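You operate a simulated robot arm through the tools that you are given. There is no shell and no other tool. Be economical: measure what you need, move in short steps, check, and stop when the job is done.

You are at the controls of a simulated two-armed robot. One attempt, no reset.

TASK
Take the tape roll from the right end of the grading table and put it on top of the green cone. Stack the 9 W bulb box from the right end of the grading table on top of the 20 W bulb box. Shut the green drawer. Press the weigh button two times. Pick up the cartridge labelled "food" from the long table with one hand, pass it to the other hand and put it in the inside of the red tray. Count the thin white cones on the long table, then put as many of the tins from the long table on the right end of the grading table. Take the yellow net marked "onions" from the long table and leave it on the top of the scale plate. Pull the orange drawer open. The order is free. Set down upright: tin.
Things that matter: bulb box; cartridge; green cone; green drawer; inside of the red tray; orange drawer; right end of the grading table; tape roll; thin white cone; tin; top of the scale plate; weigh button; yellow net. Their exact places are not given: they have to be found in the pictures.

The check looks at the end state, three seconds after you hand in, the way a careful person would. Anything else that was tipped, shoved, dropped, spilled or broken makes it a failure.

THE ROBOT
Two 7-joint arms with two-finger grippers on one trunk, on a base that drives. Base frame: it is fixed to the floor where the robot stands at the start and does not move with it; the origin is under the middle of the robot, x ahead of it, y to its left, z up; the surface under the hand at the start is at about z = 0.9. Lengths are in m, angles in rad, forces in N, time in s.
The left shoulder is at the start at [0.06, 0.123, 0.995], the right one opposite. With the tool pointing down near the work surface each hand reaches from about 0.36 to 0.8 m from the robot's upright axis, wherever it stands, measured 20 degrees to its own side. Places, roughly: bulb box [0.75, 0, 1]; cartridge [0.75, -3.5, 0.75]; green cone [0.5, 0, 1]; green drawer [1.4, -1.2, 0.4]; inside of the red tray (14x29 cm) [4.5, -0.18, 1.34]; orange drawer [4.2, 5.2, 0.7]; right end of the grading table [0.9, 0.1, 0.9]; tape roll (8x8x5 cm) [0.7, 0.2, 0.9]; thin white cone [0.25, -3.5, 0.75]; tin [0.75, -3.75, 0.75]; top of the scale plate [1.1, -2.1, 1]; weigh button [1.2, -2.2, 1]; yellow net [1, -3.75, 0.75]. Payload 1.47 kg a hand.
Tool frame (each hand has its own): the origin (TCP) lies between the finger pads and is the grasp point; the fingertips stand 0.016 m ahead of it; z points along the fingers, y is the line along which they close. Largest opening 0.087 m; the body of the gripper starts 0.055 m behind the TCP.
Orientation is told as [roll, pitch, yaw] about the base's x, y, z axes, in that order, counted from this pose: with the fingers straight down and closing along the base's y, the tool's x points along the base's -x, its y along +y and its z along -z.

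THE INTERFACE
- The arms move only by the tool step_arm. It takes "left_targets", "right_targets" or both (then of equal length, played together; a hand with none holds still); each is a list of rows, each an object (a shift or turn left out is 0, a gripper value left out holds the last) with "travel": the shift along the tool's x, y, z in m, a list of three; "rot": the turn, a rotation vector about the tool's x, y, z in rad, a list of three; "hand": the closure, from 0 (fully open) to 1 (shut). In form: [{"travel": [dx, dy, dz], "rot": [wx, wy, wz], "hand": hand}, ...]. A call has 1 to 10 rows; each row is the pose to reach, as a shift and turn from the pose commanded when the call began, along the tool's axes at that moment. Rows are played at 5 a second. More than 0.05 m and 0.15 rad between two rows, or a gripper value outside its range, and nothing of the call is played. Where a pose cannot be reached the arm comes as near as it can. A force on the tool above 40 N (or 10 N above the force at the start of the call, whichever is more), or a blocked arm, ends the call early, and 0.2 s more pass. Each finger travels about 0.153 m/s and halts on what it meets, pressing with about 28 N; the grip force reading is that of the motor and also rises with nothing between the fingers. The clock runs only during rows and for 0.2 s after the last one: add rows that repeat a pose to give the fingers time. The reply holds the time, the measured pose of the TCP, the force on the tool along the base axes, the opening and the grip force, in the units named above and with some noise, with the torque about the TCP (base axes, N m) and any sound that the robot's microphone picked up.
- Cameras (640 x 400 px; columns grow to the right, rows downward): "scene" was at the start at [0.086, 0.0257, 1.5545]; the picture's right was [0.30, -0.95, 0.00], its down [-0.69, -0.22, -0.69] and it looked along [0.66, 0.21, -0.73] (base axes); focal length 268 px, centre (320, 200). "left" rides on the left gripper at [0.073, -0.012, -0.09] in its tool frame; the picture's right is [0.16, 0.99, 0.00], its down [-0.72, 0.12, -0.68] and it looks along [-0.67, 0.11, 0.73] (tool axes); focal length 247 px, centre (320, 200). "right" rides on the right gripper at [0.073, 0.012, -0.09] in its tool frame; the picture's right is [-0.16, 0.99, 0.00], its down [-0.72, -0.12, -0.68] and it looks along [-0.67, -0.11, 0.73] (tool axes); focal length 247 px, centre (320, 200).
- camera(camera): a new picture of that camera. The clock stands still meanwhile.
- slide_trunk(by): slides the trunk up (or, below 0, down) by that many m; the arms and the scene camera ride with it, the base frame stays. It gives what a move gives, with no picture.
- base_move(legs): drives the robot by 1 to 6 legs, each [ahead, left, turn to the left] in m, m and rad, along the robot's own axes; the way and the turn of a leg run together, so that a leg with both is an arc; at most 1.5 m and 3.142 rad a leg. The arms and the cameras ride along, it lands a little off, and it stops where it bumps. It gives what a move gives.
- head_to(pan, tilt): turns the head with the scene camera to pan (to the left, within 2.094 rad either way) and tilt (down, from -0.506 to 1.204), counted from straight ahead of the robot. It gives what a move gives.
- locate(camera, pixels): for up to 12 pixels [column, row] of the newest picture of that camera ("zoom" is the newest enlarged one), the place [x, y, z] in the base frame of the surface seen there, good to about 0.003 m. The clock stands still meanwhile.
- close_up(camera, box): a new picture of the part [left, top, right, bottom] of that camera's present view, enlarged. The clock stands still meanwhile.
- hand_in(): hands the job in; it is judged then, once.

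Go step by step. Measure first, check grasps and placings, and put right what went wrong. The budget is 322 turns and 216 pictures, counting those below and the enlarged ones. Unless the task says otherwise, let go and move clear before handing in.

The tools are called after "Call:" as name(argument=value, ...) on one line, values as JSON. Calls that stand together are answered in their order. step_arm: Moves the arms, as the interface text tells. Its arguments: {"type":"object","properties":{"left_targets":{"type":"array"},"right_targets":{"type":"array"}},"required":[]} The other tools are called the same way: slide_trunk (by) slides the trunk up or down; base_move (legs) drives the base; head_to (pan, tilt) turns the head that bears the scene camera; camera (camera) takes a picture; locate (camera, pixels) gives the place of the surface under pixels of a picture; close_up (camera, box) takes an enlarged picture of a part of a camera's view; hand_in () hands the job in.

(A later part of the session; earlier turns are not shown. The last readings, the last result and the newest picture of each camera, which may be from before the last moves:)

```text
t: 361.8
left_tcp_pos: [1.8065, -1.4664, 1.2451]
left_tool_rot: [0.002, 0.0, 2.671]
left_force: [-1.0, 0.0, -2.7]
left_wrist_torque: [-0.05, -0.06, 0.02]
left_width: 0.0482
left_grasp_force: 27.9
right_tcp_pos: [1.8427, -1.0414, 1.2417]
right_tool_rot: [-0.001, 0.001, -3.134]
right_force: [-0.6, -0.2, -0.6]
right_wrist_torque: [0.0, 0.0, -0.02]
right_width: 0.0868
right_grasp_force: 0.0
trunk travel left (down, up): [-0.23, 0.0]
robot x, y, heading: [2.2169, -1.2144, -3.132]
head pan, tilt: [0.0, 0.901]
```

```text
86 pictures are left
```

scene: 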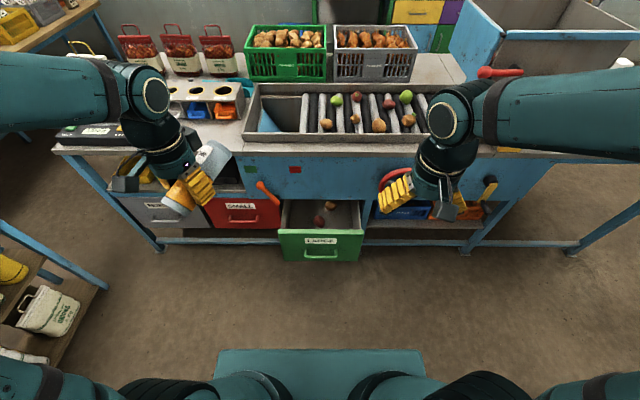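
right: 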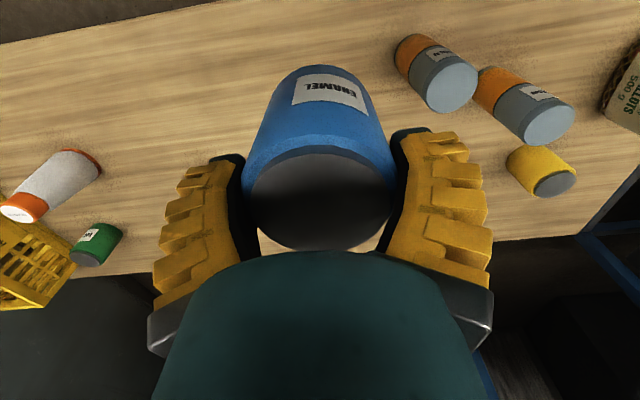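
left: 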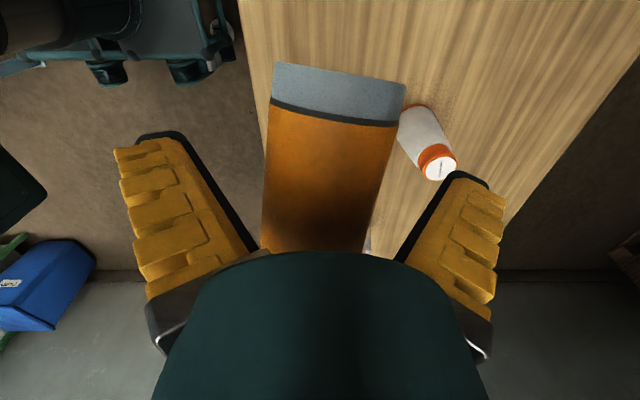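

The green drawer (320,245) is open, the red one next to it is flush as reference. I locate their fronts.

Call:
locate(camera="scene", pixels=[[283, 232], [358, 232], [320, 231], [320, 248], [285, 258], [357, 258], [320, 255], [240, 215], [275, 200], [320, 200], [365, 205], [420, 180]])

Call:
close_up(camera="scene", box=[200, 150, 420, 280])

```text
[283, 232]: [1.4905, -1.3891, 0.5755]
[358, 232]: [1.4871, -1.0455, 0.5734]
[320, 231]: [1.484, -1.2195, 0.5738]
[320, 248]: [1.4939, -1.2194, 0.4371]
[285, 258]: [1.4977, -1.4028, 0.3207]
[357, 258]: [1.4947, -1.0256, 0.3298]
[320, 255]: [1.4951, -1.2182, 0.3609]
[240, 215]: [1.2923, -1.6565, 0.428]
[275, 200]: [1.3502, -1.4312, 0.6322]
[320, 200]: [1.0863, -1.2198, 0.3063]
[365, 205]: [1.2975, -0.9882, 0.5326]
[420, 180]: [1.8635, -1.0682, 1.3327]
```

```text
2.91 times, centred on (310, 215) of scene
```

zoom: 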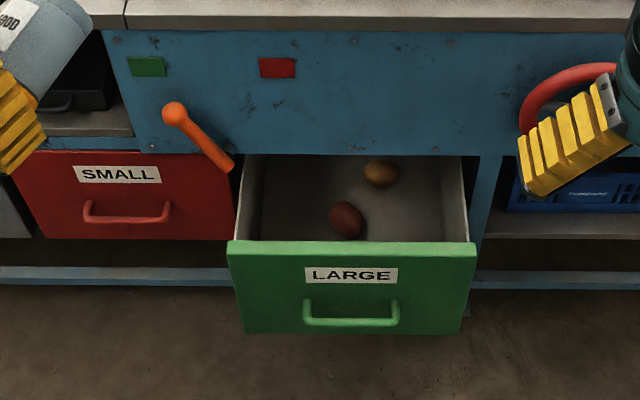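

Front at x 1.495 must go to ≈1.292; top edge z 0.575. I close in, lower the trunk, and bring the right fist, tilted forward, before the panel.

Call:
base_move(legs=[[0.15, 0, 0]])

Call:
slide_trunk(by=-0.22)

Call:
step_arm(right_targets=[{"travel": [0, 0.02, 0.04], "rot": [0, -0.1, 0], "hand": 1}, {"travel": [0, 0.04, 0.08], "rot": [0, -0.2, 0]}, {"travel": [0, 0.06, 0.12], "rot": [0, -0.3, 0]}, {"travel": [0, 0.08, 0.16], "rot": [0, -0.4, 0]}, {"travel": [0, 0.1, 0.2], "rot": [0, -0.5, 0]}, {"travel": [0, 0.12, 0.24], "rot": [0, -0.6, 0]}, {"travel": [0, 0.14, 0.28], "rot": [0, -0.7, 0]}, {"travel": [0, 0.16, 0.32], "rot": [0, -0.8, 0]}, {"travel": [0, 0.18, 0.36], "rot": [0, -0.9, 0]}, {"travel": [0, 0.18, 0.4], "rot": [0, -0.9, 0]}])

Call:
camera(camera="scene")

```text
t: 363.2
left_tcp_pos: [1.6582, -1.4666, 1.2448]
left_tool_rot: [0.001, 0.0, 2.67]
left_force: [-0.3, 0.5, -3.2]
left_wrist_torque: [-0.03, -0.11, -0.01]
left_width: 0.0482
left_grasp_force: 27.8
right_tcp_pos: [1.6945, -1.0424, 1.2394]
right_tool_rot: [0.0, 0.0, -3.133]
right_force: [-0.1, -0.2, 0.0]
right_wrist_torque: [-0.01, -0.04, 0.01]
right_width: 0.0868
right_grasp_force: 0.0
trunk travel left (down, up): [-0.23, 0.0]
robot x, y, heading: [2.0692, -1.2178, -3.134]
head pan, tilt: [0.0, 0.901]
```

```text
t: 365.5
left_tcp_pos: [1.6594, -1.467, 1.0257]
left_tool_rot: [0.001, -0.001, 2.671]
left_force: [-0.3, 0.3, -3.7]
left_wrist_torque: [-0.09, -0.08, 0.0]
left_width: 0.0486
left_grasp_force: 28.5
right_tcp_pos: [1.695, -1.0423, 1.0203]
right_tool_rot: [0.002, -0.001, -3.133]
right_force: [-0.3, 0.3, 0.1]
right_wrist_torque: [-0.02, 0.04, 0.01]
right_width: 0.087
right_grasp_force: 0.1
trunk travel left (down, up): [-0.01, 0.22]
robot x, y, heading: [2.0743, -1.2167, -3.136]
head pan, tilt: [0.0, 0.901]
```

```text
t: 367.7
left_tcp_pos: [1.6595, -1.4664, 1.0245]
left_tool_rot: [0.001, 0.001, 2.671]
left_force: [0.0, -0.2, -3.2]
left_wrist_torque: [-0.02, -0.08, 0.03]
left_width: 0.0483
left_grasp_force: 27.8
right_tcp_pos: [1.6949, -1.2232, 0.6203]
right_tool_rot: [0.003, -0.903, -3.136]
right_force: [-1.2, -0.4, 0.0]
right_wrist_torque: [0.02, 0.0, 0.02]
right_width: 0.0003
right_grasp_force: 28.0
right hand out of reach, approached as far as the arm can: row 4, 5, 6, 7
trunk travel left (down, up): [-0.01, 0.22]
robot x, y, heading: [2.0723, -1.2176, -3.134]
head pan, tilt: [0.0, 0.901]
```

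```text
84 pictures are left
```

scene: 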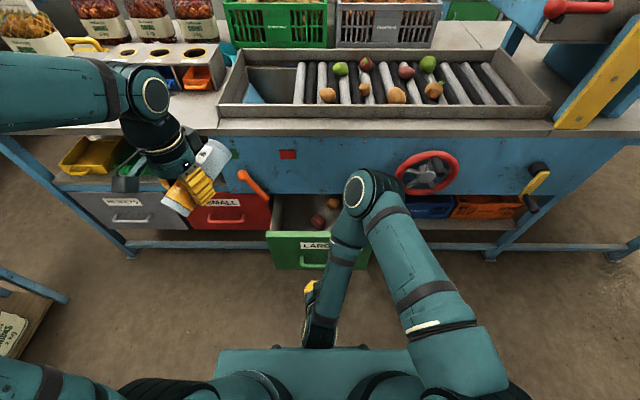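

The folded arm puts the elbow ahead; I back the base off 0.2 m so the arm can extend naturally toward the panel.

Call:
base_move(legs=[[-0.2, 0, 0]])

Call:
step_arm(right_targets=[{"travel": [-0.0144, 0, 0.0397]}, {"travel": [-0.0289, 0, 0.0793]}, {"travel": [-0.0433, 0, 0.119]}, {"travel": [-0.0578, 0, 0.1587]}, {"travel": [-0.0722, 0, 0.1983]}, {"travel": [-0.0867, 0, 0.238]}, {"travel": [-0.1011, 0, 0.2777]}, {"travel": [-0.1156, 0, 0.3173]}])

Call:
camera(camera="scene")

```text
t: 369.3
left_tcp_pos: [1.8572, -1.4669, 1.0247]
left_tool_rot: [0.002, 0.0, 2.675]
left_force: [0.9, -1.0, -3.0]
left_wrist_torque: [-0.04, -0.03, 0.02]
left_width: 0.0483
left_grasp_force: 28.2
right_tcp_pos: [1.8921, -1.2214, 0.6215]
right_tool_rot: [0.002, -0.901, -3.129]
right_force: [0.5, 0.2, -0.1]
right_wrist_torque: [0.01, 0.02, 0.0]
right_width: 0.0
right_grasp_force: 28.4
trunk travel left (down, up): [-0.01, 0.22]
robot x, y, heading: [2.2654, -1.2169, -3.128]
head pan, tilt: [0.0, 0.901]
```

```text
t: 371.1
left_tcp_pos: [1.8555, -1.4683, 1.0251]
left_tool_rot: [0.0, 0.001, 2.674]
left_force: [0.4, 1.1, -3.2]
left_wrist_torque: [-0.05, -0.07, 0.0]
left_width: 0.0483
left_grasp_force: 28.2
right_tcp_pos: [1.5698, -1.2244, 0.514]
right_tool_rot: [0.003, -0.899, -3.129]
right_force: [-0.7, -0.5, 0.3]
right_wrist_torque: [0.01, 0.02, 0.02]
right_width: 0.0
right_grasp_force: 27.8
trunk travel left (down, up): [-0.01, 0.22]
robot x, y, heading: [2.2678, -1.2169, -3.131]
head pan, tilt: [0.0, 0.901]
```

```text
83 pictures are left
```

scene: 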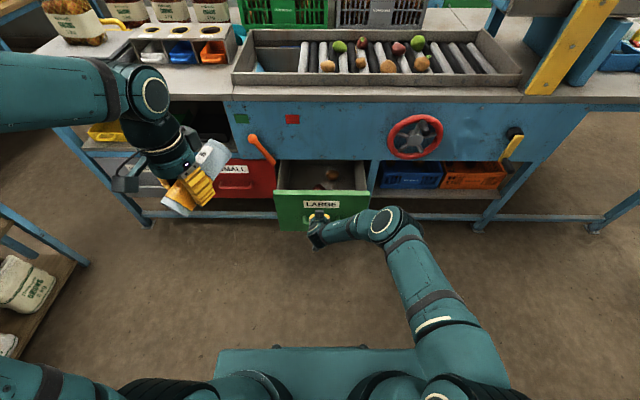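

The fist is in front of the label. Before pushing with the base, I check the wheel and elbow positions.

Call:
locate(camera="scene", pixels=[[415, 120], [440, 135], [415, 155], [385, 212], [370, 222], [395, 235], [322, 216], [262, 150], [250, 140], [330, 195]])

```text
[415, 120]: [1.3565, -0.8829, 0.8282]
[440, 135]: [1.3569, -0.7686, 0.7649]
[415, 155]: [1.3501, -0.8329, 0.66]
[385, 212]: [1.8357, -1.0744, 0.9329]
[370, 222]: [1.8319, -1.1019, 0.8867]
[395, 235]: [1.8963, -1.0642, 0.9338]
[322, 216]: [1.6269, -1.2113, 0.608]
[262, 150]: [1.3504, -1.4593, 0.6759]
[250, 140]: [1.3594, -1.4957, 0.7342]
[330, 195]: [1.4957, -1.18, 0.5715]
```

All clear. I push with the base: 0.16 m first.

Call:
base_move(legs=[[0.16, 0, 0]])

Call:
camera(camera="scene")

```text
t: 372.5
left_tcp_pos: [1.6937, -1.4695, 1.0241]
left_tool_rot: [0.0, 0.002, 2.674]
left_force: [0.1, 0.0, -3.9]
left_wrist_torque: [-0.04, -0.13, 0.01]
left_width: 0.048
left_grasp_force: 27.8
right_tcp_pos: [1.4082, -1.2268, 0.5127]
right_tool_rot: [0.002, -0.899, -3.13]
right_force: [-0.4, 0.2, 0.1]
right_wrist_torque: [0.01, 0.0, 0.0]
right_width: 0.0002
right_grasp_force: 28.2
trunk travel left (down, up): [-0.01, 0.22]
robot x, y, heading: [2.1082, -1.217, -3.128]
head pan, tilt: [0.0, 0.901]
```

```text
82 pictures are left
```

scene: 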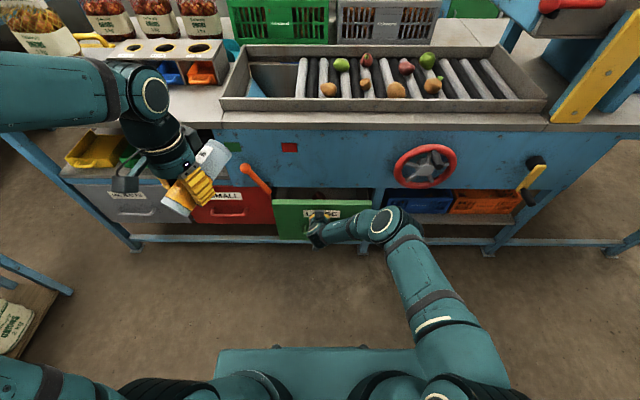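

The drawer moves in smoothly. Push the remaining ~0.10 m in two steps.

Call:
base_move(legs=[[0.085, 0, 0]])

Call:
close_up(camera="scene", box=[170, 120, 460, 280])

```text
t: 373.6
left_tcp_pos: [1.6084, -1.4694, 1.0239]
left_tool_rot: [0.0, 0.001, 2.675]
left_force: [0.2, 0.7, -4.0]
left_wrist_torque: [-0.04, -0.08, -0.02]
left_width: 0.0483
left_grasp_force: 28.0
right_tcp_pos: [1.3228, -1.2276, 0.5133]
right_tool_rot: [0.002, -0.898, -3.13]
right_force: [-0.4, 0.1, -0.6]
right_wrist_torque: [0.0, 0.04, 0.0]
right_width: 0.0
right_grasp_force: 27.9
trunk travel left (down, up): [-0.01, 0.22]
robot x, y, heading: [2.0203, -1.2213, -3.129]
head pan, tilt: [0.0, 0.901]
```

```text
2.21 times, centred on (315, 200) of scene
```

zoom: 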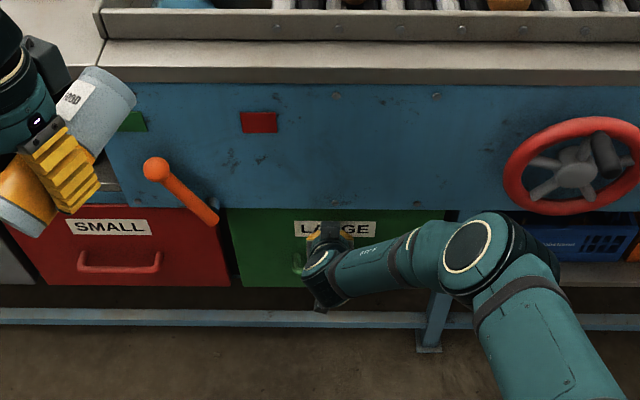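

Call:
locate(camera="zoom", pixels=[[260, 240], [420, 225], [250, 275], [190, 240], [50, 250], [350, 212]])

```text
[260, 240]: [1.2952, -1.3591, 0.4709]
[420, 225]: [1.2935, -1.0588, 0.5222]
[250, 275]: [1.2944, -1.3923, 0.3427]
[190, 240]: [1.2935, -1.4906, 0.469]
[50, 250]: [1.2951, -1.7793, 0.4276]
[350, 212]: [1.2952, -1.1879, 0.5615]
```

The green front is flush (x 1.295, same as the red one). A small arm nudge to be sure it is fully home.

Call:
step_arm(right_targets=[{"travel": [-0.0037, 0, 0.0047]}, {"travel": [-0.0075, 0, 0.0094]}, {"travel": [-0.0087, 0, 0.011]}, {"travel": [0, 0, 0]}])

Call:
base_move(legs=[[-0.25, 0, 0]])

Call:
close_up(camera="scene", box=[170, 120, 460, 280])

```text
t: 374.6
left_tcp_pos: [1.6092, -1.4698, 1.0244]
left_tool_rot: [0.004, 0.001, 2.675]
left_force: [0.1, -0.4, -3.3]
left_wrist_torque: [-0.05, -0.08, -0.02]
left_width: 0.0482
left_grasp_force: 27.5
right_tcp_pos: [1.3236, -1.2271, 0.5137]
right_tool_rot: [0.001, -0.902, -3.131]
right_force: [0.0, -0.8, 0.3]
right_wrist_torque: [-0.02, 0.02, -0.03]
right_width: 0.0003
right_grasp_force: 28.0
trunk travel left (down, up): [-0.01, 0.22]
robot x, y, heading: [2.0214, -1.2205, -3.131]
head pan, tilt: [0.0, 0.901]
```

```text
t: 376.4
left_tcp_pos: [1.8585, -1.4675, 1.0259]
left_tool_rot: [0.001, 0.001, 2.675]
left_force: [0.3, 1.4, -3.0]
left_wrist_torque: [-0.04, -0.07, 0.0]
left_width: 0.0482
left_grasp_force: 28.5
right_tcp_pos: [1.5717, -1.2241, 0.5139]
right_tool_rot: [0.004, -0.901, -3.13]
right_force: [0.4, 0.3, 0.1]
right_wrist_torque: [0.02, 0.01, 0.0]
right_width: 0.0
right_grasp_force: 28.3
trunk travel left (down, up): [-0.01, 0.22]
robot x, y, heading: [2.2722, -1.2147, -3.128]
head pan, tilt: [0.0, 0.901]
```

```text
2.21 times, centred on (315, 200) of scene
```

zoom: 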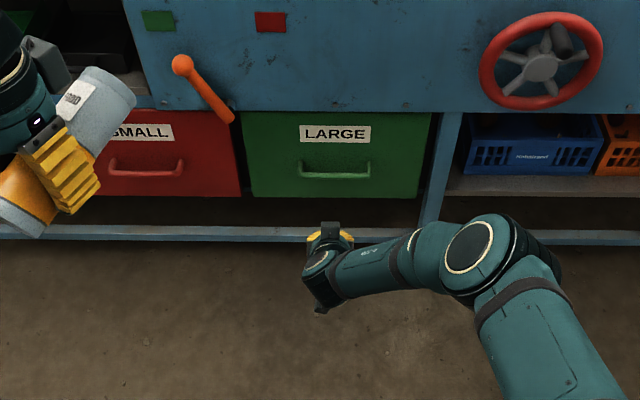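

Drawer shut. I raise the right hand back to a travelling pose and lift the trunk.

Call:
step_arm(right_targets=[{"travel": [-0.018, 0, -0.033], "rot": [0, 0.09, 0]}, {"travel": [-0.036, 0, -0.067], "rot": [0, 0.18, 0]}, {"travel": [-0.054, 0, -0.1], "rot": [0, 0.27, 0]}, {"travel": [-0.072, 0, -0.134], "rot": [0, 0.36, 0]}, {"travel": [-0.09, 0, -0.167], "rot": [0, 0.45, 0]}, {"travel": [-0.108, 0, -0.2], "rot": [0, 0.54, 0]}, {"travel": [-0.127, 0, -0.234], "rot": [0, 0.63, 0]}, {"travel": [-0.145, 0, -0.268], "rot": [0, 0.72, 0]}, {"travel": [-0.163, 0, -0.3], "rot": [0, 0.81, 0]}, {"travel": [-0.181, 0, -0.335], "rot": [0, 0.9, 0]}])

Call:
slide_trunk(by=0.22)

Call:
camera(camera="scene")

```text
t: 378.6
left_tcp_pos: [1.8579, -1.4672, 1.0245]
left_tool_rot: [0.0, 0.001, 2.674]
left_force: [-0.4, 0.0, -2.5]
left_wrist_torque: [-0.05, -0.07, -0.01]
left_width: 0.0483
left_grasp_force: 28.1
right_tcp_pos: [1.7227, -1.2245, 0.8621]
right_tool_rot: [0.001, 0.0, -3.126]
right_force: [0.1, 0.2, 0.4]
right_wrist_torque: [0.03, -0.01, -0.01]
right_width: 0.0
right_grasp_force: 28.2
trunk travel left (down, up): [-0.01, 0.22]
robot x, y, heading: [2.2686, -1.216, -3.129]
head pan, tilt: [0.0, 0.901]
```

```text
t: 380.9
left_tcp_pos: [1.8573, -1.4664, 1.2459]
left_tool_rot: [-0.001, 0.002, 2.676]
left_force: [0.3, -0.1, -3.1]
left_wrist_torque: [-0.04, -0.08, -0.03]
left_width: 0.0482
left_grasp_force: 28.4
right_tcp_pos: [1.7219, -1.2236, 1.0826]
right_tool_rot: [0.0, -0.001, -3.129]
right_force: [-0.4, -0.3, -0.1]
right_wrist_torque: [0.0, -0.02, 0.01]
right_width: 0.0
right_grasp_force: 28.1
trunk travel left (down, up): [-0.23, 0.0]
robot x, y, heading: [2.2659, -1.2138, -3.126]
head pan, tilt: [0.0, 0.901]
```

```text
79 pictures are left
```

scene: 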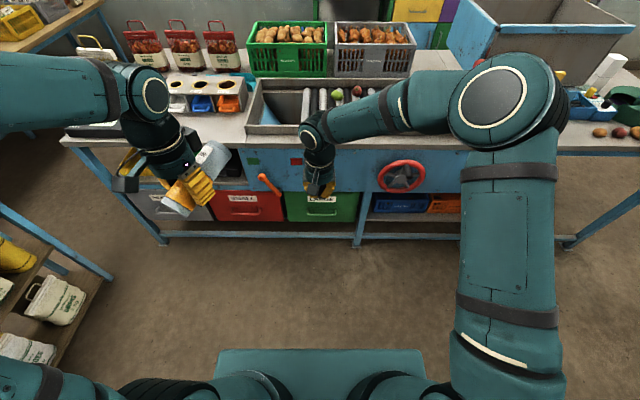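

Now normalise the right hand and drive back north, ending facing +x at about (1.9, 1.45).

Call:
step_arm(right_targets=[{"travel": [0.02, -0.03, -0.023], "hand": 0}, {"travel": [0.04, -0.06, -0.046]}, {"travel": [0.06, -0.09, -0.069]}, {"travel": [0.08, -0.12, -0.09]}, {"travel": [0.1, -0.15, -0.115]}, {"travel": [0.12, -0.18, -0.138]}, {"travel": [0.145, -0.21, -0.16]}])

Call:
base_move(legs=[[0, 0, 1.565], [0, -0.38, 0], [-1.5, 0, 0], [-1.12, 0, 0], [0, 0, 1.565]])

Call:
head_to(pan=-0.15, tilt=0.5)

Call:
camera(camera="scene")

```text
t: 382.6
left_tcp_pos: [1.8577, -1.4675, 1.2456]
left_tool_rot: [0.001, 0.001, 2.675]
left_force: [0.6, 0.1, -2.9]
left_wrist_torque: [-0.03, -0.04, 0.02]
left_width: 0.048
left_grasp_force: 28.1
right_tcp_pos: [1.8666, -1.0114, 1.2425]
right_tool_rot: [0.002, 0.0, -3.127]
right_force: [-0.1, 0.3, -0.6]
right_wrist_torque: [0.0, 0.03, 0.0]
right_width: 0.0872
right_grasp_force: 0.0
trunk travel left (down, up): [-0.23, 0.0]
robot x, y, heading: [2.2705, -1.2155, -3.125]
head pan, tilt: [0.0, 0.901]
```

```text
t: 406.5
left_tcp_pos: [2.322, 1.6741, 1.2449]
left_tool_rot: [-0.001, 0.002, -0.475]
left_force: [-0.1, 0.5, -3.2]
left_wrist_torque: [0.04, 0.11, 0.0]
left_width: 0.0478
left_grasp_force: 28.0
right_tcp_pos: [2.3114, 1.2173, 1.2428]
right_tool_rot: [0.0, 0.001, 0.004]
right_force: [-0.1, 0.5, -0.5]
right_wrist_torque: [0.0, -0.03, -0.01]
right_width: 0.087
right_grasp_force: 0.1
trunk travel left (down, up): [-0.23, 0.0]
robot x, y, heading: [1.9091, 1.4223, 0.003]
head pan, tilt: [0.0, 0.901]
```

```text
t: 407.4
left_tcp_pos: [2.323, 1.6749, 1.2442]
left_tool_rot: [0.0, 0.001, -0.476]
left_force: [-0.2, 0.4, -3.7]
left_wrist_torque: [0.02, 0.11, 0.04]
left_width: 0.048
left_grasp_force: 27.5
right_tcp_pos: [2.3116, 1.2191, 1.2418]
right_tool_rot: [0.0, -0.002, 0.004]
right_force: [-0.7, -0.8, -1.0]
right_wrist_torque: [-0.02, -0.01, -0.01]
right_width: 0.087
right_grasp_force: 0.1
trunk travel left (down, up): [-0.23, 0.0]
robot x, y, heading: [1.9073, 1.4281, 0.006]
head pan, tilt: [-0.15, 0.499]
```

```text
78 pictures are left
```

scene: 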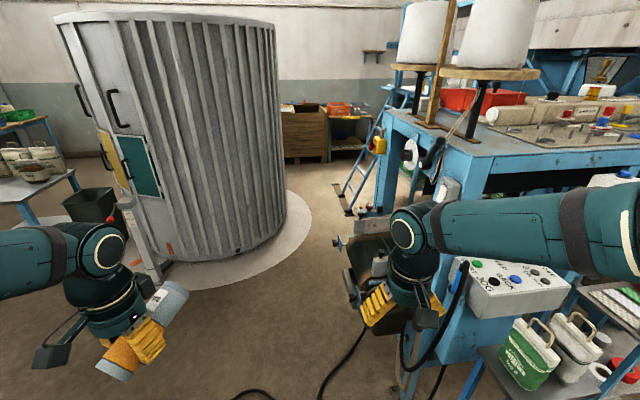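

I measure the machine part jutting out north of the bench (360,260) and the silo's edge.

Call:
locate(camera="scene", pixels=[[340, 242], [350, 290], [372, 240], [365, 215], [345, 200], [300, 215], [265, 235], [320, 330], [335, 280], [350, 150], [375, 145], [290, 165]])

Call:
close_up(camera="scene", box=[280, 100, 460, 330])

```text
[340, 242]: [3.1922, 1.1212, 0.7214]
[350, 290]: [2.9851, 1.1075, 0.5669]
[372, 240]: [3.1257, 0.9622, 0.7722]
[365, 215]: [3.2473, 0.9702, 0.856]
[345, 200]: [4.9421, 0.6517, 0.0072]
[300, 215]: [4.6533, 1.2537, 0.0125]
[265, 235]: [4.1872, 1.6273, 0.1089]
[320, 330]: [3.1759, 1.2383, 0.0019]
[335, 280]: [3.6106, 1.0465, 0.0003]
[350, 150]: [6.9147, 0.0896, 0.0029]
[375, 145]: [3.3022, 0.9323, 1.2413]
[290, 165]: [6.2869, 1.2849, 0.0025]
```

```text
1.74 times, centred on (370, 215) of scene
```

zoom: 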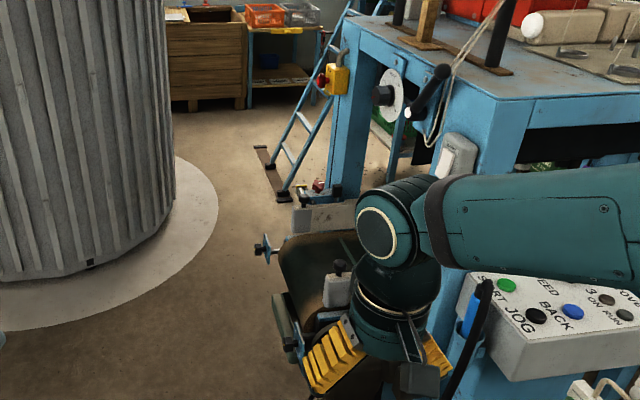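

The protrusion reaches y≈1.12; silo edge around (4.2,1.6). I tuck the left hand inward and drive past at y≈1.6.

Call:
step_arm(left_targets=[{"travel": [-0.018, -0.036, 0]}, {"travel": [-0.037, -0.071, 0]}, {"travel": [-0.055, -0.107, 0]}])

Call:
base_move(legs=[[0.7, 0.17, 0], [0.6, 0, 0]])

Call:
head_to(pan=-0.7, tilt=0.55)

Call:
camera(camera="scene")

```text
t: 408.2
left_tcp_pos: [2.323, 1.5527, 1.2445]
left_tool_rot: [0.002, 0.001, -0.476]
left_force: [1.2, -0.8, -3.0]
left_wrist_torque: [0.05, 0.1, 0.02]
left_width: 0.0479
left_grasp_force: 28.0
right_tcp_pos: [2.3111, 1.2153, 1.2416]
right_tool_rot: [0.002, 0.0, 0.003]
right_force: [-0.5, 0.4, 0.4]
right_wrist_torque: [0.01, 0.05, 0.0]
right_width: 0.0869
right_grasp_force: 0.1
trunk travel left (down, up): [-0.23, 0.0]
robot x, y, heading: [1.907, 1.4266, 0.003]
head pan, tilt: [-0.15, 0.499]
```

```text
t: 415.1
left_tcp_pos: [3.6144, 1.7113, 1.2453]
left_tool_rot: [-0.002, 0.001, -0.485]
left_force: [0.1, 0.9, -2.4]
left_wrist_torque: [0.04, 0.11, 0.0]
left_width: 0.0479
left_grasp_force: 27.7
right_tcp_pos: [3.6005, 1.3757, 1.2417]
right_tool_rot: [0.001, 0.002, -0.004]
right_force: [-0.1, -0.5, 0.1]
right_wrist_torque: [0.01, 0.03, -0.01]
right_width: 0.0869
right_grasp_force: 0.0
trunk travel left (down, up): [-0.23, 0.0]
robot x, y, heading: [3.2005, 1.5885, -0.006]
head pan, tilt: [-0.15, 0.499]
```

```text
t: 416.0
left_tcp_pos: [3.6153, 1.7112, 1.2448]
left_tool_rot: [0.001, 0.002, -0.483]
left_force: [-0.5, -0.2, -3.2]
left_wrist_torque: [0.07, 0.07, -0.01]
left_width: 0.0481
left_grasp_force: 28.0
right_tcp_pos: [3.6001, 1.3772, 1.2424]
right_tool_rot: [0.003, 0.001, -0.006]
right_force: [-0.1, -0.2, 0.4]
right_wrist_torque: [-0.03, 0.02, 0.0]
right_width: 0.0871
right_grasp_force: 0.0
trunk travel left (down, up): [-0.23, 0.0]
robot x, y, heading: [3.198, 1.5886, -0.004]
head pan, tilt: [-0.7, 0.55]
```

```text
76 pictures are left
```

scene: 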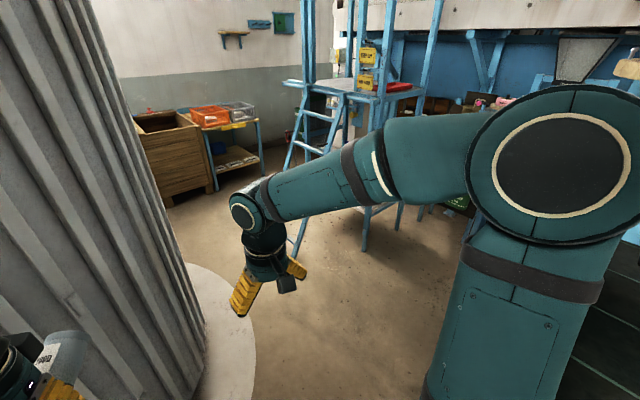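

The gap floor is clear and the tray platform is ahead at (400,88). I curve in: diagonal, then south.

Call:
base_move(legs=[[0.28, -0.2, 0], [0.22, -0.3, 0], [0, -0.6, 0]])

Call:
head_to(pan=-0.55, tilt=0.5)

Call:
camera(camera="scene")

```text
t: 426.6
left_tcp_pos: [4.1084, 0.6007, 1.2448]
left_tool_rot: [0.002, 0.004, -0.495]
left_force: [-0.5, 0.6, -3.5]
left_wrist_torque: [0.07, 0.05, -0.02]
left_width: 0.0478
left_grasp_force: 28.3
right_tcp_pos: [4.0888, 0.2656, 1.2427]
right_tool_rot: [0.001, 0.0, -0.015]
right_force: [-0.2, 0.0, 0.0]
right_wrist_torque: [-0.03, -0.01, 0.02]
right_width: 0.0869
right_grasp_force: 0.0
trunk travel left (down, up): [-0.23, 0.0]
robot x, y, heading: [3.6925, 0.4806, -0.018]
head pan, tilt: [-0.7, 0.55]
```

```text
t: 427.3
left_tcp_pos: [4.1073, 0.6004, 1.2443]
left_tool_rot: [0.0, 0.003, -0.495]
left_force: [0.3, -0.4, -2.7]
left_wrist_torque: [0.06, 0.07, 0.01]
left_width: 0.0479
left_grasp_force: 28.2
right_tcp_pos: [4.0891, 0.2654, 1.2429]
right_tool_rot: [-0.001, -0.001, -0.018]
right_force: [-0.2, 0.3, 0.4]
right_wrist_torque: [0.02, -0.02, -0.02]
right_width: 0.0868
right_grasp_force: 0.1
trunk travel left (down, up): [-0.23, 0.0]
robot x, y, heading: [3.689, 0.4812, -0.015]
head pan, tilt: [-0.55, 0.499]
```

```text
75 pictures are left
```

scene: 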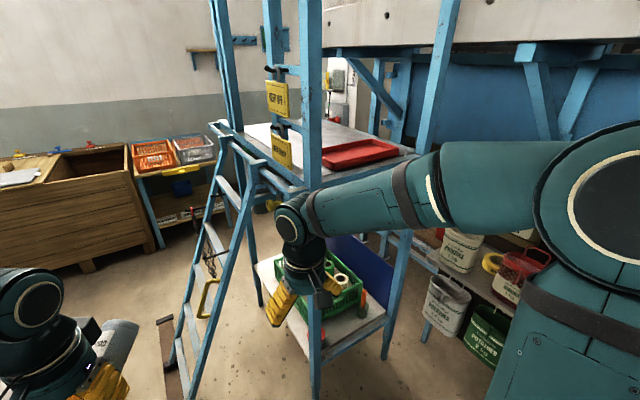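

Tray clearly seen at (355,152) between the rack posts. I measure it.

Call:
close_up(camera="scene", box=[230, 90, 450, 220])

Call:
locate(camera="scene", pixels=[[324, 150], [375, 141], [325, 165], [397, 152], [355, 152], [310, 175], [405, 160], [345, 130], [265, 135], [440, 120], [314, 120], [300, 180]])

```text
2.91 times, centred on (340, 155) of scene
```

zoom: 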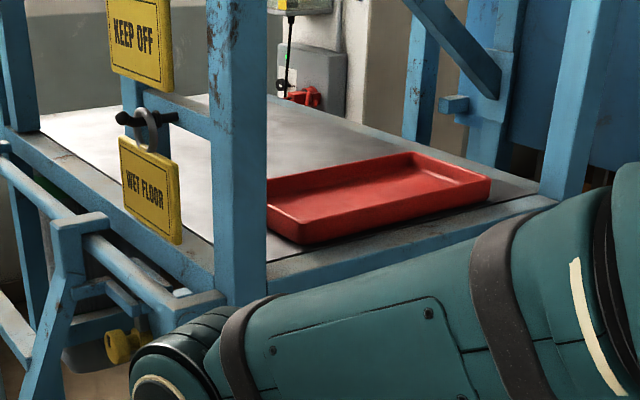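

```text
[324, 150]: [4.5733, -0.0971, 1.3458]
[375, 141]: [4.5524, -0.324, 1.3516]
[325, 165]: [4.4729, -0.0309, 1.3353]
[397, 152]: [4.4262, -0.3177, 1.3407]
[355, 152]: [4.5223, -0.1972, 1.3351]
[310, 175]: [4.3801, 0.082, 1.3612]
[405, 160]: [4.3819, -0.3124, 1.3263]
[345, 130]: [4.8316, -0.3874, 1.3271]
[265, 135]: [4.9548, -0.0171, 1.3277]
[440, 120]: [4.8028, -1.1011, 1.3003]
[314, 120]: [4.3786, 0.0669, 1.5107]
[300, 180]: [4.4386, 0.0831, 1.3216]
```

Tray: x 4.42–4.57, y -0.33…-0.03, floor ≈1.335, rim 1.352; posts at (4.40, 0.07) and (4.40,-0.43). I raise the left hand, yaw it so the cartridge lies along y, and tuck the right hand.

Call:
step_arm(left_targets=[{"travel": [0, 0, -0.03], "rot": [0, 0, 0.12]}, {"travel": [0, 0, -0.06], "rot": [0, 0, 0.24]}, {"travel": [0, 0, -0.09], "rot": [0, 0, 0.36]}, {"travel": [0, 0, -0.12], "rot": [0, 0, 0.48]}, {"travel": [0, 0, -0.15], "rot": [0, 0, 0.6]}, {"travel": [0, 0, -0.18], "rot": [0, 0, 0.72]}, {"travel": [0, 0, -0.2], "rot": [0, 0, 0.84]}, {"travel": [0, 0, -0.21], "rot": [0, 0, 0.96]}, {"travel": [0, 0, -0.21], "rot": [0, 0, 1.06]}], right_targets=[{"travel": [0.01, 0, 0]}, {"travel": [0.02, 0, 0]}, {"travel": [0.03, 0, 0.0]}, {"travel": [0.04, 0, 0.01]}, {"travel": [0.05, 0, 0.02]}, {"travel": [0.06, 0, 0.03]}, {"travel": [0.07, 0, 0.04]}, {"travel": [0.08, 0, 0.05]}, {"travel": [0.08, 0, 0.06]}])

Call:
base_move(legs=[[0, -0.64, 0.015]])

Call:
head_to(pan=0.0, tilt=0.6)

Call:
camera(camera="scene")

```text
t: 429.3
left_tcp_pos: [4.1071, 0.5991, 1.4538]
left_tool_rot: [0.0, 0.0, -1.558]
left_force: [0.5, -0.7, -2.9]
left_wrist_torque: [0.08, 0.0, 0.0]
left_width: 0.0478
left_grasp_force: 28.3
right_tcp_pos: [4.0096, 0.2676, 1.1821]
right_tool_rot: [-0.001, -0.001, -0.016]
right_force: [0.2, 1.6, 0.3]
right_wrist_torque: [-0.01, -0.01, -0.03]
right_width: 0.0873
right_grasp_force: 0.0
trunk travel left (down, up): [-0.23, 0.0]
robot x, y, heading: [3.6911, 0.48, -0.016]
head pan, tilt: [-0.55, 0.499]
```

```text
t: 435.4
left_tcp_pos: [4.0988, -0.0432, 1.4543]
left_tool_rot: [0.0, 0.003, -1.546]
left_force: [0.3, 0.4, -3.0]
left_wrist_torque: [0.09, 0.02, -0.02]
left_width: 0.0479
left_grasp_force: 27.8
right_tcp_pos: [4.0042, -0.3751, 1.1826]
right_tool_rot: [0.0, 0.0, -0.005]
right_force: [-0.9, -0.4, 0.5]
right_wrist_torque: [0.0, 0.01, -0.02]
right_width: 0.087
right_grasp_force: 0.0
trunk travel left (down, up): [-0.23, 0.0]
robot x, y, heading: [3.6836, -0.1652, -0.003]
head pan, tilt: [-0.55, 0.499]
```

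```text
t: 436.4
left_tcp_pos: [4.0992, -0.0425, 1.4532]
left_tool_rot: [-0.001, 0.002, -1.546]
left_force: [0.5, 0.3, -2.9]
left_wrist_torque: [0.08, -0.02, -0.04]
left_width: 0.0479
left_grasp_force: 28.2
right_tcp_pos: [4.005, -0.3755, 1.1819]
right_tool_rot: [0.001, -0.001, -0.005]
right_force: [-0.1, -0.2, 2.0]
right_wrist_torque: [-0.01, -0.02, -0.02]
right_width: 0.0869
right_grasp_force: 0.1
trunk travel left (down, up): [-0.23, 0.0]
robot x, y, heading: [3.6827, -0.1681, -0.007]
head pan, tilt: [0.0, 0.6]
```

```text
73 pictures are left
```

scene: 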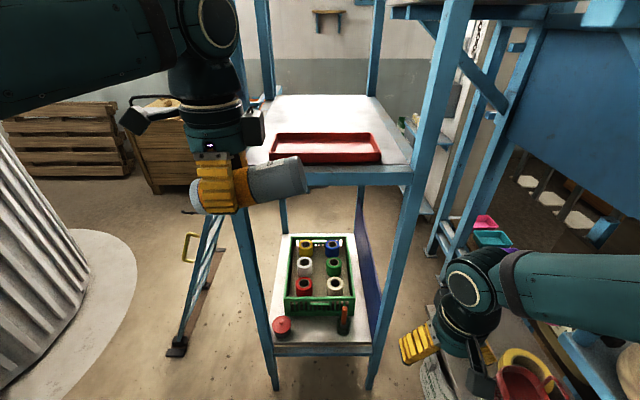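

The cartridge (grey end toward -y) is tilted ~15°. I level it, shift to y≈-0.147 to clear the post, then move the base forward.

Call:
step_arm(left_targets=[{"travel": [-0.03, 0, 0], "rot": [0, 0.09, 0]}, {"travel": [-0.06, 0, 0], "rot": [0, 0.18, 0]}, {"travel": [-0.09, 0, 0], "rot": [0, 0.26, 0]}, {"travel": [-0.104, 0, 0], "rot": [0, 0.26, 0]}])

Call:
close_up(camera="scene", box=[150, 80, 400, 240])

```text
t: 437.4
left_tcp_pos: [4.1012, -0.1456, 1.4543]
left_tool_rot: [-0.002, 0.264, -1.548]
left_force: [0.1, -0.3, -4.0]
left_wrist_torque: [0.09, 0.01, 0.04]
left_width: 0.0479
left_grasp_force: 28.2
right_tcp_pos: [4.0062, -0.375, 1.1834]
right_tool_rot: [0.0, -0.001, -0.004]
right_force: [0.5, 0.3, 0.0]
right_wrist_torque: [0.02, -0.03, 0.01]
right_width: 0.0871
right_grasp_force: 0.0
trunk travel left (down, up): [-0.23, 0.0]
robot x, y, heading: [3.6875, -0.1663, -0.009]
head pan, tilt: [0.0, 0.6]
```

```text
2.50 times, centred on (275, 160) of scene
```

zoom: 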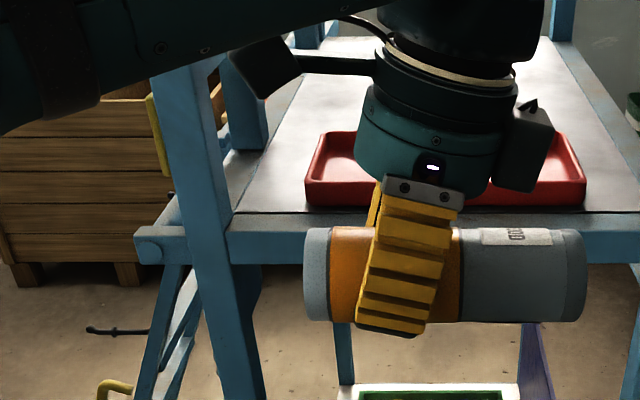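

Level. Base forward 0.27 m.

Call:
base_move(legs=[[0.27, 0, 0.006]])

Call:
step_arm(left_targets=[{"travel": [0, 0.03, 0]}, {"travel": [0, 0.06, 0]}, {"travel": [0, 0.09, 0]}, {"travel": [0, 0.115, 0]}, {"travel": [0, 0.115, 0]}])

Call:
camera(camera="scene")

```text
t: 439.3
left_tcp_pos: [4.3718, -0.1438, 1.4552]
left_tool_rot: [-0.003, 0.262, -1.539]
left_force: [-0.3, 0.2, -3.5]
left_wrist_torque: [0.11, 0.02, -0.01]
left_width: 0.0478
left_grasp_force: 28.4
right_tcp_pos: [4.2772, -0.373, 1.182]
right_tool_rot: [0.002, 0.001, 0.001]
right_force: [-0.7, 0.3, -1.1]
right_wrist_torque: [0.04, 0.02, -0.01]
right_width: 0.0872
right_grasp_force: 0.0
trunk travel left (down, up): [-0.23, 0.0]
robot x, y, heading: [3.9531, -0.1655, 0.004]
head pan, tilt: [0.0, 0.6]
```

```text
t: 440.5
left_tcp_pos: [4.4871, -0.1363, 1.4534]
left_tool_rot: [0.0, 0.262, -1.54]
left_force: [0.0, 0.3, -3.0]
left_wrist_torque: [0.09, -0.02, -0.03]
left_width: 0.0481
left_grasp_force: 27.4
right_tcp_pos: [4.2764, -0.3736, 1.1836]
right_tool_rot: [0.0, 0.002, 0.001]
right_force: [0.1, 0.1, 0.2]
right_wrist_torque: [0.0, -0.01, -0.01]
right_width: 0.0869
right_grasp_force: 0.1
trunk travel left (down, up): [-0.23, 0.0]
robot x, y, heading: [3.9559, -0.1679, 0.003]
head pan, tilt: [0.0, 0.6]
```

```text
71 pictures are left
```

scene: 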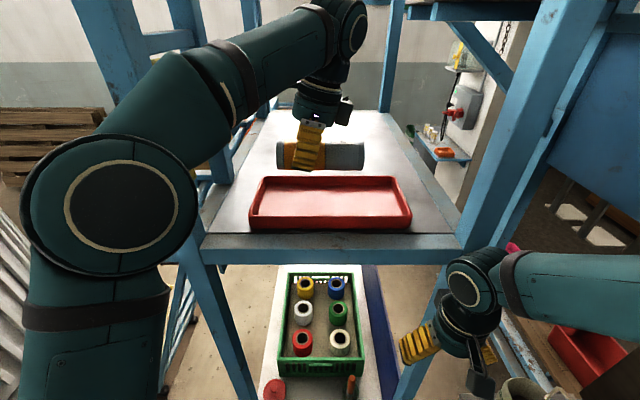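

Call:
locate(camera="scene", pixels=[[268, 182], [395, 182], [256, 215], [405, 215], [330, 200], [345, 155], [285, 155], [358, 158], [310, 205]])

```text
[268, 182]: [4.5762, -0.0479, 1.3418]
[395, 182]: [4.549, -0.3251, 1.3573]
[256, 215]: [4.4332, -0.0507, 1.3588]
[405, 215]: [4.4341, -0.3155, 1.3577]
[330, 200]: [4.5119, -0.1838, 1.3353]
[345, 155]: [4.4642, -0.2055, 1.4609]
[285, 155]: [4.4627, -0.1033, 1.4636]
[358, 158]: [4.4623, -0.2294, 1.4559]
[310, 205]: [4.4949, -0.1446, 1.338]
```

Cartridge spans y -0.095…-0.245 over the tray (interior y -0.04…-0.32, x 4.435…4.57). I center in x (+1.4 cm) and lower 8 cm.

Call:
step_arm(left_targets=[{"travel": [-0.0052, 0.014, 0.0193]}, {"travel": [-0.0104, 0.014, 0.0386]}, {"travel": [-0.0155, 0.014, 0.058]}, {"travel": [-0.0207, 0.014, 0.0773]}, {"travel": [-0.0207, 0.014, 0.0773]}])

Call:
close_up(camera="scene", box=[220, 90, 430, 240])

```text
t: 441.7
left_tcp_pos: [4.4997, -0.1378, 1.3753]
left_tool_rot: [0.001, 0.262, -1.538]
left_force: [0.0, -0.1, -3.5]
left_wrist_torque: [0.05, -0.02, 0.0]
left_width: 0.0481
left_grasp_force: 27.9
right_tcp_pos: [4.2773, -0.3729, 1.1829]
right_tool_rot: [0.002, 0.0, 0.003]
right_force: [0.9, -0.3, 0.2]
right_wrist_torque: [0.01, 0.01, 0.02]
right_width: 0.0868
right_grasp_force: 0.1
trunk travel left (down, up): [-0.23, 0.0]
robot x, y, heading: [3.9538, -0.1647, -0.0]
head pan, tilt: [0.0, 0.6]
```

```text
2.67 times, centred on (325, 165) of scene
```

zoom: 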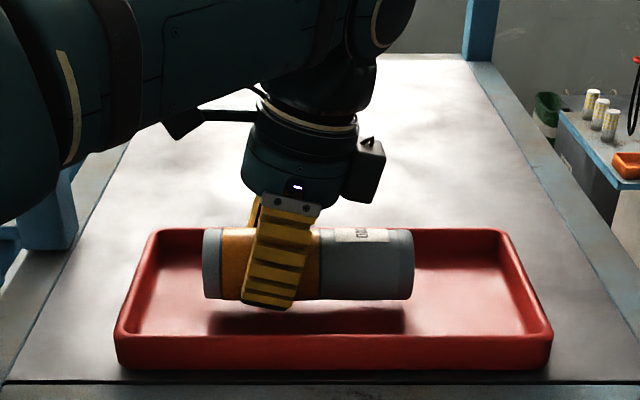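

Good alignment. Continue down in 3–4 mm steps until contact.

Call:
step_arm(left_targets=[{"travel": [-0.001, 0, 0.004]}, {"travel": [-0.002, 0, 0.008]}, {"travel": [-0.0026, 0, 0.0097]}, {"travel": [-0.0026, 0, 0.0097]}])

```text
t: 442.7
left_tcp_pos: [4.4991, -0.1373, 1.3647]
left_tool_rot: [0.0, 0.259, -1.538]
left_force: [0.0, 2.8, 5.0]
left_wrist_torque: [-0.65, 0.01, 0.01]
left_width: 0.0486
left_grasp_force: 28.3
right_tcp_pos: [4.2769, -0.3727, 1.1833]
right_tool_rot: [0.0, 0.0, 0.003]
right_force: [0.7, 0.2, 0.0]
right_wrist_torque: [0.04, 0.01, -0.01]
right_width: 0.0871
right_grasp_force: 0.1
trunk travel left (down, up): [-0.23, 0.0]
robot x, y, heading: [3.953, -0.166, 0.002]
head pan, tilt: [0.0, 0.6]
```

Contact (5 N). I open partly (to ~6.3 cm, staying inside the tray walls) and lift out along the finger axis.

Call:
step_arm(left_targets=[{"travel": [0, 0, 0], "hand": 0.38}, {"travel": [0, 0, 0], "hand": 0.27}, {"travel": [0, 0, 0], "hand": 0.27}, {"travel": [0, 0, -0.02]}, {"travel": [0, 0, -0.05]}, {"travel": [0, 0, -0.09]}, {"travel": [0, 0, -0.11]}])

Call:
close_up(camera="scene", box=[220, 90, 430, 240])

```text
t: 444.3
left_tcp_pos: [4.5005, -0.167, 1.4636]
left_tool_rot: [-0.015, 0.264, -1.541]
left_force: [-0.2, -0.2, 0.5]
left_wrist_torque: [-0.04, -0.04, 0.03]
left_width: 0.0678
left_grasp_force: 3.4
left hand out of reach, approached as far as the arm can: row 7
right_tcp_pos: [4.2769, -0.3743, 1.1821]
right_tool_rot: [0.001, -0.002, 0.002]
right_force: [0.2, -0.4, -0.7]
right_wrist_torque: [-0.01, -0.03, 0.0]
right_width: 0.0868
right_grasp_force: 0.0
trunk travel left (down, up): [-0.23, 0.0]
robot x, y, heading: [3.953, -0.1655, 0.002]
head pan, tilt: [0.0, 0.6]
```

```text
2.67 times, centred on (325, 165) of scene
```

zoom: 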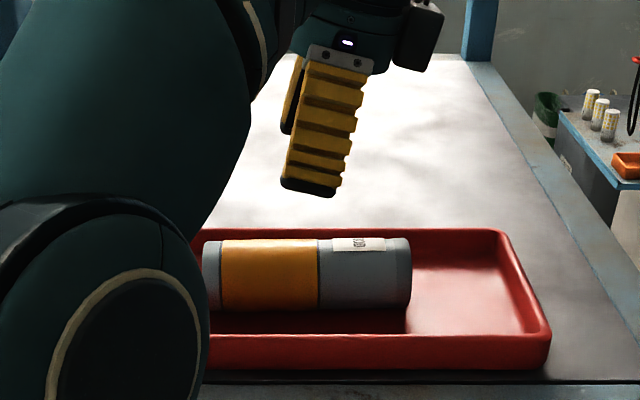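

The cartridge lies inside the tray. I back the base straight out and check.

Call:
base_move(legs=[[-0.26, 0, 0]])

Call:
camera(camera="scene")

```text
t: 446.2
left_tcp_pos: [4.2371, -0.1652, 1.4628]
left_tool_rot: [-0.015, 0.264, -1.539]
left_force: [-0.3, 0.0, 0.3]
left_wrist_torque: [-0.03, -0.03, 0.0]
left_width: 0.0682
left_grasp_force: 2.6
right_tcp_pos: [4.0117, -0.3736, 1.1824]
right_tool_rot: [0.0, 0.0, -0.001]
right_force: [-0.7, 0.6, 0.2]
right_wrist_torque: [0.0, -0.06, 0.0]
right_width: 0.0869
right_grasp_force: 0.0
trunk travel left (down, up): [-0.23, 0.0]
robot x, y, heading: [3.6906, -0.1639, -0.001]
head pan, tilt: [0.0, 0.6]
```

```text
68 pictures are left
```

scene: 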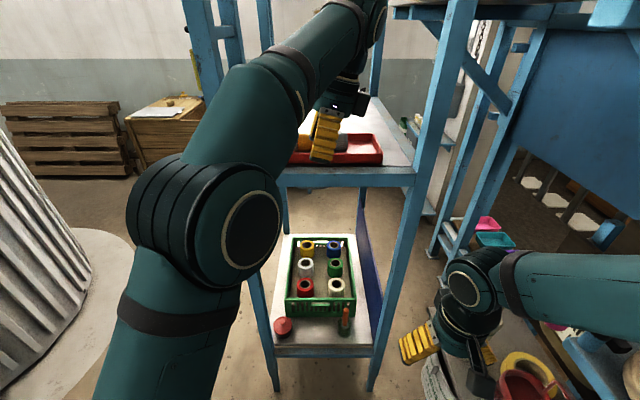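

Now tuck the left hand back to a driving pose.

Call:
step_arm(left_targets=[{"travel": [0.0, -0.03, 0.0], "rot": [0, -0.03, 0]}, {"travel": [0.006, -0.06, 0.03], "rot": [0, -0.06, 0]}, {"travel": [0.012, -0.09, 0.06], "rot": [0, -0.1, 0]}, {"travel": [0.018, -0.11, 0.09], "rot": [0, -0.14, 0]}, {"travel": [0.025, -0.13, 0.12], "rot": [0, -0.18, 0]}, {"travel": [0.032, -0.13, 0.15], "rot": [0, -0.22, 0]}, {"travel": [0.04, -0.13, 0.185], "rot": [0, -0.26, 0]}, {"travel": [0.045, -0.13, 0.22], "rot": [0, -0.26, 0]}])

Call:
camera(camera="scene")

```text
t: 448.0
left_tcp_pos: [4.1032, -0.0715, 1.2631]
left_tool_rot: [-0.014, 0.003, -1.535]
left_force: [-0.2, -0.4, -0.2]
left_wrist_torque: [0.0, 0.01, -0.02]
left_width: 0.0679
left_grasp_force: 3.1
right_tcp_pos: [4.0132, -0.3748, 1.182]
right_tool_rot: [0.0, 0.0, 0.001]
right_force: [-0.2, 0.1, 0.3]
right_wrist_torque: [-0.02, 0.03, 0.03]
right_width: 0.0869
right_grasp_force: 0.1
trunk travel left (down, up): [-0.23, 0.0]
robot x, y, heading: [3.6892, -0.1661, -0.001]
head pan, tilt: [0.0, 0.6]
```

```text
67 pictures are left
```

scene: 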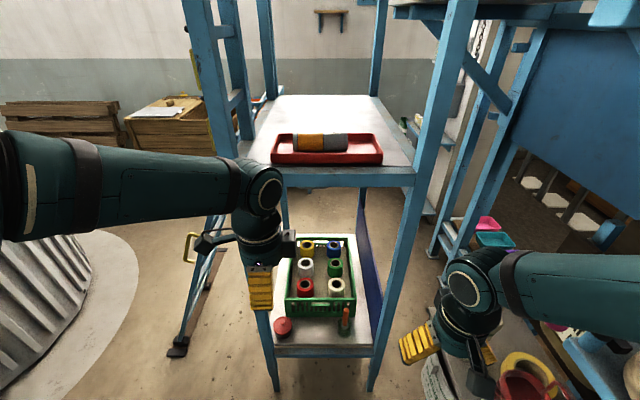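

Cartridge is in the tray. I drive back out and toward the orange drawer's cabinet.

Call:
base_move(legs=[[0, 1.25, 0], [-0.22, 0.3, 0], [-0.28, 0.2, 0], [-0.85, 0, 0], [0, 1.0, 0]])

Call:
head_to(pan=0.8, tilt=0.4)

Call:
camera(camera="scene")

```text
t: 476.7
left_tcp_pos: [2.7706, 2.6701, 1.2638]
left_tool_rot: [-0.014, 0.005, -1.543]
left_force: [0.3, 0.3, 0.2]
left_wrist_torque: [-0.02, 0.03, 0.07]
left_width: 0.0677
left_grasp_force: 3.2
right_tcp_pos: [2.6778, 2.3678, 1.1824]
right_tool_rot: [-0.001, 0.0, -0.005]
right_force: [0.3, 0.2, -0.5]
right_wrist_torque: [0.01, 0.01, -0.01]
right_width: 0.087
right_grasp_force: 0.1
trunk travel left (down, up): [-0.23, 0.0]
robot x, y, heading: [2.357, 2.582, -0.006]
head pan, tilt: [0.0, 0.6]
```

```text
t: 477.8
left_tcp_pos: [2.7705, 2.6703, 1.2631]
left_tool_rot: [-0.013, 0.005, -1.542]
left_force: [0.5, 0.3, 0.2]
left_wrist_torque: [-0.03, -0.01, 0.0]
left_width: 0.0679
left_grasp_force: 3.0
right_tcp_pos: [2.6773, 2.3691, 1.1828]
right_tool_rot: [-0.001, 0.0, -0.006]
right_force: [0.3, -0.8, -0.4]
right_wrist_torque: [-0.02, -0.01, -0.01]
right_width: 0.087
right_grasp_force: 0.1
trunk travel left (down, up): [-0.23, 0.0]
robot x, y, heading: [2.3575, 2.5779, -0.005]
head pan, tilt: [0.799, 0.4]
```

```text
66 pictures are left
```

scene: 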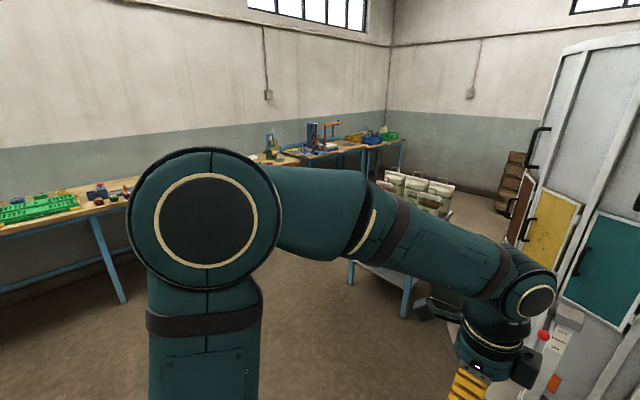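

The arm hides the cabinet. I turn the robot to face +y and look again.

Call:
base_move(legs=[[0, 0, 1.575]])

Call:
head_to(pan=-0.4, tilt=0.4)

Call:
camera(camera="scene")

```text
t: 482.0
left_tcp_pos: [2.274, 2.994, 1.2636]
left_tool_rot: [-0.014, 0.003, 0.007]
left_force: [-0.8, 0.2, -0.2]
left_wrist_torque: [0.0, 0.0, -0.01]
left_width: 0.068
left_grasp_force: 3.2
right_tcp_pos: [2.5744, 2.8948, 1.1831]
right_tool_rot: [-0.001, -0.001, 1.543]
right_force: [-0.2, 0.8, -0.3]
right_wrist_torque: [0.02, 0.0, 0.0]
right_width: 0.0866
right_grasp_force: 0.0
trunk travel left (down, up): [-0.23, 0.0]
robot x, y, heading: [2.3597, 2.5772, 1.544]
head pan, tilt: [0.799, 0.4]
```

```text
t: 483.4
left_tcp_pos: [2.2731, 2.9938, 1.264]
left_tool_rot: [-0.014, 0.005, 0.007]
left_force: [0.5, -0.6, -0.2]
left_wrist_torque: [-0.04, 0.01, -0.05]
left_width: 0.0678
left_grasp_force: 3.4
right_tcp_pos: [2.5731, 2.8944, 1.1832]
right_tool_rot: [0.0, 0.001, 1.543]
right_force: [0.4, 0.2, 0.9]
right_wrist_torque: [-0.01, -0.02, 0.01]
right_width: 0.087
right_grasp_force: 0.1
trunk travel left (down, up): [-0.23, 0.0]
robot x, y, heading: [2.3566, 2.5779, 1.541]
head pan, tilt: [-0.4, 0.4]
```

```text
65 pictures are left
```

scene: 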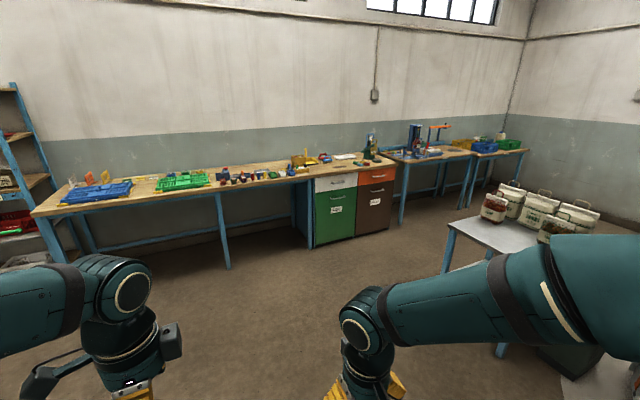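

The cabinet has a small orange drawer at (376,177) facing -y. I zoom and measure.

Call:
close_up(camera="scene", box=[290, 140, 420, 260])

Call:
locate(camera="scene", pixels=[[376, 182], [360, 178], [394, 174], [376, 200], [337, 182], [315, 246], [390, 228], [397, 160], [315, 175], [445, 272], [502, 355], [450, 225]])

```text
3.33 times, centred on (355, 200) of scene
```

zoom: 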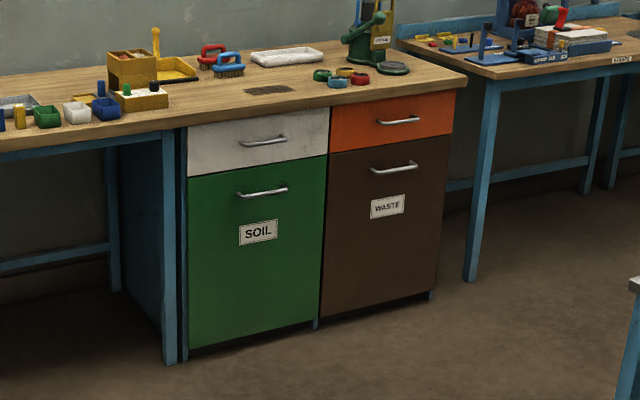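

```text
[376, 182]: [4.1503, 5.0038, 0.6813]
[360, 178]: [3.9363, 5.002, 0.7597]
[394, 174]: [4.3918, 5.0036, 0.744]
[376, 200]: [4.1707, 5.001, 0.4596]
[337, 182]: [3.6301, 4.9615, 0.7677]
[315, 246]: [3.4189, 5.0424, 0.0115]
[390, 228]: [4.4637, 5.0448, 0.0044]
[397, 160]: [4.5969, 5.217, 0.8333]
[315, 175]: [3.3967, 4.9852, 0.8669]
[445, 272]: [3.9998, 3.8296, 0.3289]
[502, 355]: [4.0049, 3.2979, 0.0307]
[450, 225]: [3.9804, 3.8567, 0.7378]
```

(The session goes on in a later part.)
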